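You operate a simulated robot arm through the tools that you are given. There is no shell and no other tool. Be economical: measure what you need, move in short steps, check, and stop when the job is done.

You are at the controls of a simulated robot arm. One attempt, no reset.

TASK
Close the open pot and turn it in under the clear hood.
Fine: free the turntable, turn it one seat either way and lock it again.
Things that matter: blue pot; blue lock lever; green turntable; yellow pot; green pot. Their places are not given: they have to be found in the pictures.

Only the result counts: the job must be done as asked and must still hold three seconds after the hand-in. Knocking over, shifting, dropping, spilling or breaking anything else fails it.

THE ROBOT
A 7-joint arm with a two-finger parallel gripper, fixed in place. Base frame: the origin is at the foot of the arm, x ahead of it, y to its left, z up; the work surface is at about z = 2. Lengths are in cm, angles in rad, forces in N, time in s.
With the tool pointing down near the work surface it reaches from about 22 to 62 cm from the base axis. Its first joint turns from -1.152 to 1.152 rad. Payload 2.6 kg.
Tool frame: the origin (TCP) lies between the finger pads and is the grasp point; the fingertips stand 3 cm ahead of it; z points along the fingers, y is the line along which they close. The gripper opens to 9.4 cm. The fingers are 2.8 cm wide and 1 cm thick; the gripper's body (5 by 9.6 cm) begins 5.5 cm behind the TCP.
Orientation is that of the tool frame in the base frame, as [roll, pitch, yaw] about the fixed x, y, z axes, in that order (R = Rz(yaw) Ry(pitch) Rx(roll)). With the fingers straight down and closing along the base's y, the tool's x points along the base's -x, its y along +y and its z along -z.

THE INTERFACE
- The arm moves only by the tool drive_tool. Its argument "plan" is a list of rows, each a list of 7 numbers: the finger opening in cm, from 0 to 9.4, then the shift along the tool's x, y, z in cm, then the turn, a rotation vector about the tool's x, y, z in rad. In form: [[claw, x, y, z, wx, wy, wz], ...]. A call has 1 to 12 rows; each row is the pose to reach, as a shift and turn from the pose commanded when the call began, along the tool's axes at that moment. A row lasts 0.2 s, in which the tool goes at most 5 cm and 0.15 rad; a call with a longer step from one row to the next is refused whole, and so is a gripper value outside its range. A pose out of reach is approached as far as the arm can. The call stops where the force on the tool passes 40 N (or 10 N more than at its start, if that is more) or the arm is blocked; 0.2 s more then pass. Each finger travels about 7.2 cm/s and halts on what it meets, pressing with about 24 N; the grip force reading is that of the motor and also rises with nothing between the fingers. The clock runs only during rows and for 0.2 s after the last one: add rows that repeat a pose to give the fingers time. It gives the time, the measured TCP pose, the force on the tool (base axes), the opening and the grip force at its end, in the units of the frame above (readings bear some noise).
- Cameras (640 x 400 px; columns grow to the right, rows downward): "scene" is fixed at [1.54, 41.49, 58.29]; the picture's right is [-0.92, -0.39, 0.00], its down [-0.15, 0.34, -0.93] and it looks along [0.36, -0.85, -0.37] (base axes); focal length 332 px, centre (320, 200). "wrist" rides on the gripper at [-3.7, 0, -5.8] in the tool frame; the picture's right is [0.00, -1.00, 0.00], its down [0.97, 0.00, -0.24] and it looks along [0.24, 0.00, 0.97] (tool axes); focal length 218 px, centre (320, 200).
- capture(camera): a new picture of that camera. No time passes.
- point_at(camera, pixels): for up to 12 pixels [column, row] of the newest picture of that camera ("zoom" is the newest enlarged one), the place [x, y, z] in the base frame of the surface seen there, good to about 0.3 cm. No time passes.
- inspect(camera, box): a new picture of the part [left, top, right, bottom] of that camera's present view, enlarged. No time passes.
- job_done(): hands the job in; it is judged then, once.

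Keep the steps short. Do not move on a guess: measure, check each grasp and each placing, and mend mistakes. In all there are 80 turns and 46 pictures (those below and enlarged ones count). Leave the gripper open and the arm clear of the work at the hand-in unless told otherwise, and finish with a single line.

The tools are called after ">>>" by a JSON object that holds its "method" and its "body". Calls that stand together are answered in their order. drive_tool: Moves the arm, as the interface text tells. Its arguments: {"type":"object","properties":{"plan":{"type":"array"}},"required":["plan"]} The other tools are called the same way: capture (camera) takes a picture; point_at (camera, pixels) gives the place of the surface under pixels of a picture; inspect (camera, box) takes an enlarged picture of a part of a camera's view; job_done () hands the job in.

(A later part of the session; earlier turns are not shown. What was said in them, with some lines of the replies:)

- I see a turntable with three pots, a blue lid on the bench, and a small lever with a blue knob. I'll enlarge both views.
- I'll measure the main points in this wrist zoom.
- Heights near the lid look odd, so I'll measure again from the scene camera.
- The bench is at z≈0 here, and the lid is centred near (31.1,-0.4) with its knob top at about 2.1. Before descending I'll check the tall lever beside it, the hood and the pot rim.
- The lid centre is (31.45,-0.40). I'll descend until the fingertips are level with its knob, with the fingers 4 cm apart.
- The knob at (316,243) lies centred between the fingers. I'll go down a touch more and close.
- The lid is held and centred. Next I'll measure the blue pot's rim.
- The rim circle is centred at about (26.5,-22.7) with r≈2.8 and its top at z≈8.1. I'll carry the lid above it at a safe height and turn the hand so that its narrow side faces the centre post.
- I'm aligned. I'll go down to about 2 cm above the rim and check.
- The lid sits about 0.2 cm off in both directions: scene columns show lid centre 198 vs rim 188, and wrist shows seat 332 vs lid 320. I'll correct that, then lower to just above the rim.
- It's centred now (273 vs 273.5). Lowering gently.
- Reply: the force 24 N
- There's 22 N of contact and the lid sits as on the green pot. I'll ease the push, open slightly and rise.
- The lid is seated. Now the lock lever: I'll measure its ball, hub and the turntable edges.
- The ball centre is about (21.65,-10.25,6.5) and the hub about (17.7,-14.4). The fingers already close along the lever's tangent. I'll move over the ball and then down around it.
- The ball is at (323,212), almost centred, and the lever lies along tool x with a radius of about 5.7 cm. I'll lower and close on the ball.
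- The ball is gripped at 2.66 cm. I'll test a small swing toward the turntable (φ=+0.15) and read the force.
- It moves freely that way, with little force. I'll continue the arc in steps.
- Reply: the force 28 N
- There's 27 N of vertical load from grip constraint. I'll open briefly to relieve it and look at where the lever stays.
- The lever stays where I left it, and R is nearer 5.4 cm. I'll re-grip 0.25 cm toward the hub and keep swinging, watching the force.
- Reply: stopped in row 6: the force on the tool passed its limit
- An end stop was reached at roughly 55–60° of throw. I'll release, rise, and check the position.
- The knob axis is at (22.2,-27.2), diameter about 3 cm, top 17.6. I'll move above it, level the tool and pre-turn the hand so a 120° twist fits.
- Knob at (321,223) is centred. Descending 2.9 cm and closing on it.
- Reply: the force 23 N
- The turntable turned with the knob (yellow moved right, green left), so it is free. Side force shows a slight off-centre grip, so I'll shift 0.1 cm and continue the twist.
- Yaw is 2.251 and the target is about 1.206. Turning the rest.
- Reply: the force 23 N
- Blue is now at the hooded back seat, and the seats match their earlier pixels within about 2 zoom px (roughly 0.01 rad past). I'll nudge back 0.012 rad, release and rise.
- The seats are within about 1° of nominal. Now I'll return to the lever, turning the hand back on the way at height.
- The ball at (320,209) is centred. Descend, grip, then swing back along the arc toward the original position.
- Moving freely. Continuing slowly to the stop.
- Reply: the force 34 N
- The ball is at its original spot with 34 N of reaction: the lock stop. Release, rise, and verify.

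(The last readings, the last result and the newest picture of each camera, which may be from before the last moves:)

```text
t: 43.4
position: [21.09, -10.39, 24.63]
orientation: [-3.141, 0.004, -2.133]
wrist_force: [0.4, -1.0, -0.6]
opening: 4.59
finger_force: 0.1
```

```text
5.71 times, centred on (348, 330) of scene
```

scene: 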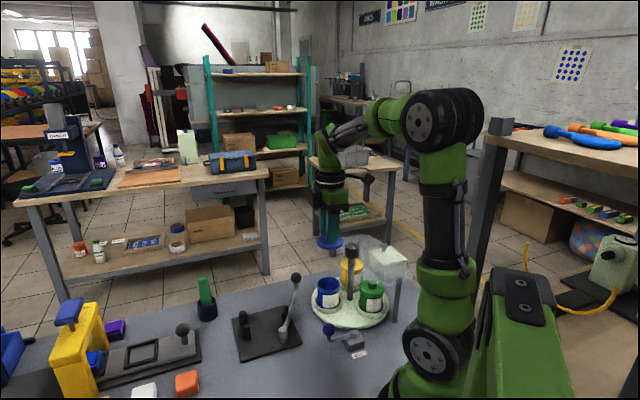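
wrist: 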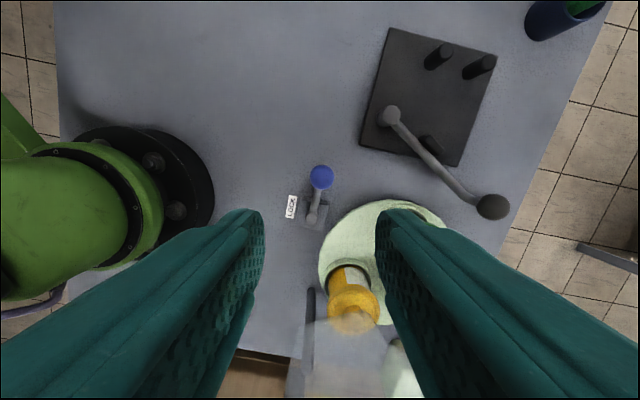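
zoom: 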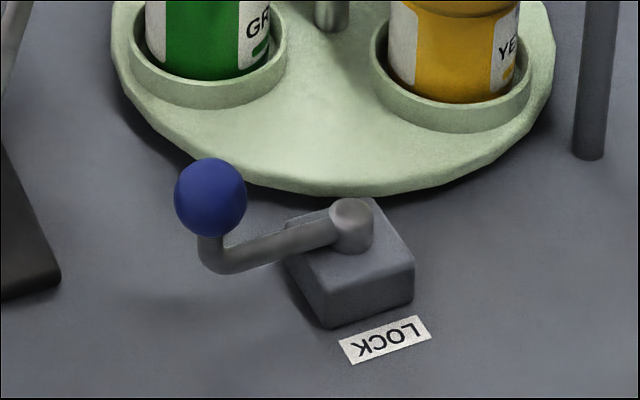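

The lever and seat rings match the initial picture exactly: ball at (210,198), rings 128–287 and 370–532. I'll open the gripper, rise clear, and take one last look at the pots.

>>> {"method": "drive_tool", "body": {"plan": [[9.4, 0, 0, -3, 0, 0, 0], [9.4, 0, 0, -7, 0, 0, 0], [9.4, 0, 0, -10, 0, 0, 0], [9.4, 0, 0, -10, 0, 0, 0]]}}

>>> {"method": "inspect", "body": {"camera": "scene", "box": [290, 240, 420, 340]}}

```text
t: 44.4
position: [21.09, -10.4, 34.66]
orientation: [-3.14, 0.004, -2.135]
wrist_force: [0.3, -0.6, 0.2]
opening: 9.4
finger_force: 0.0
```

```text
4.00 times, centred on (355, 290) of scene
```

zoom: 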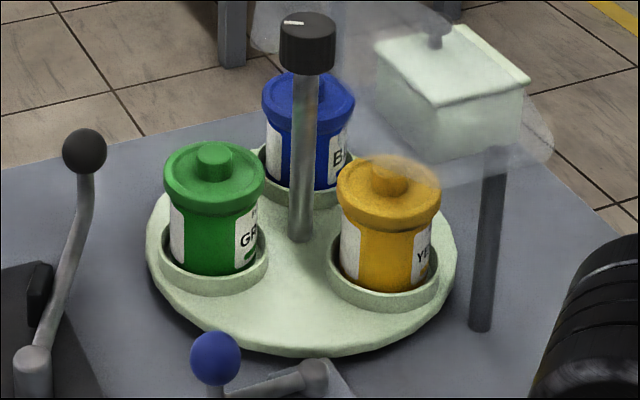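

The blue pot is closed and at the hooded seat, the lever is locked, and the arm is clear. Handing in.

>>> {"method": "job_done", "body": {}}

```text
The job is handed in.
```

The blue pot is closed and turned one seat in under the hood, the turntable is locked again, and the arm is clear with the gripper open.
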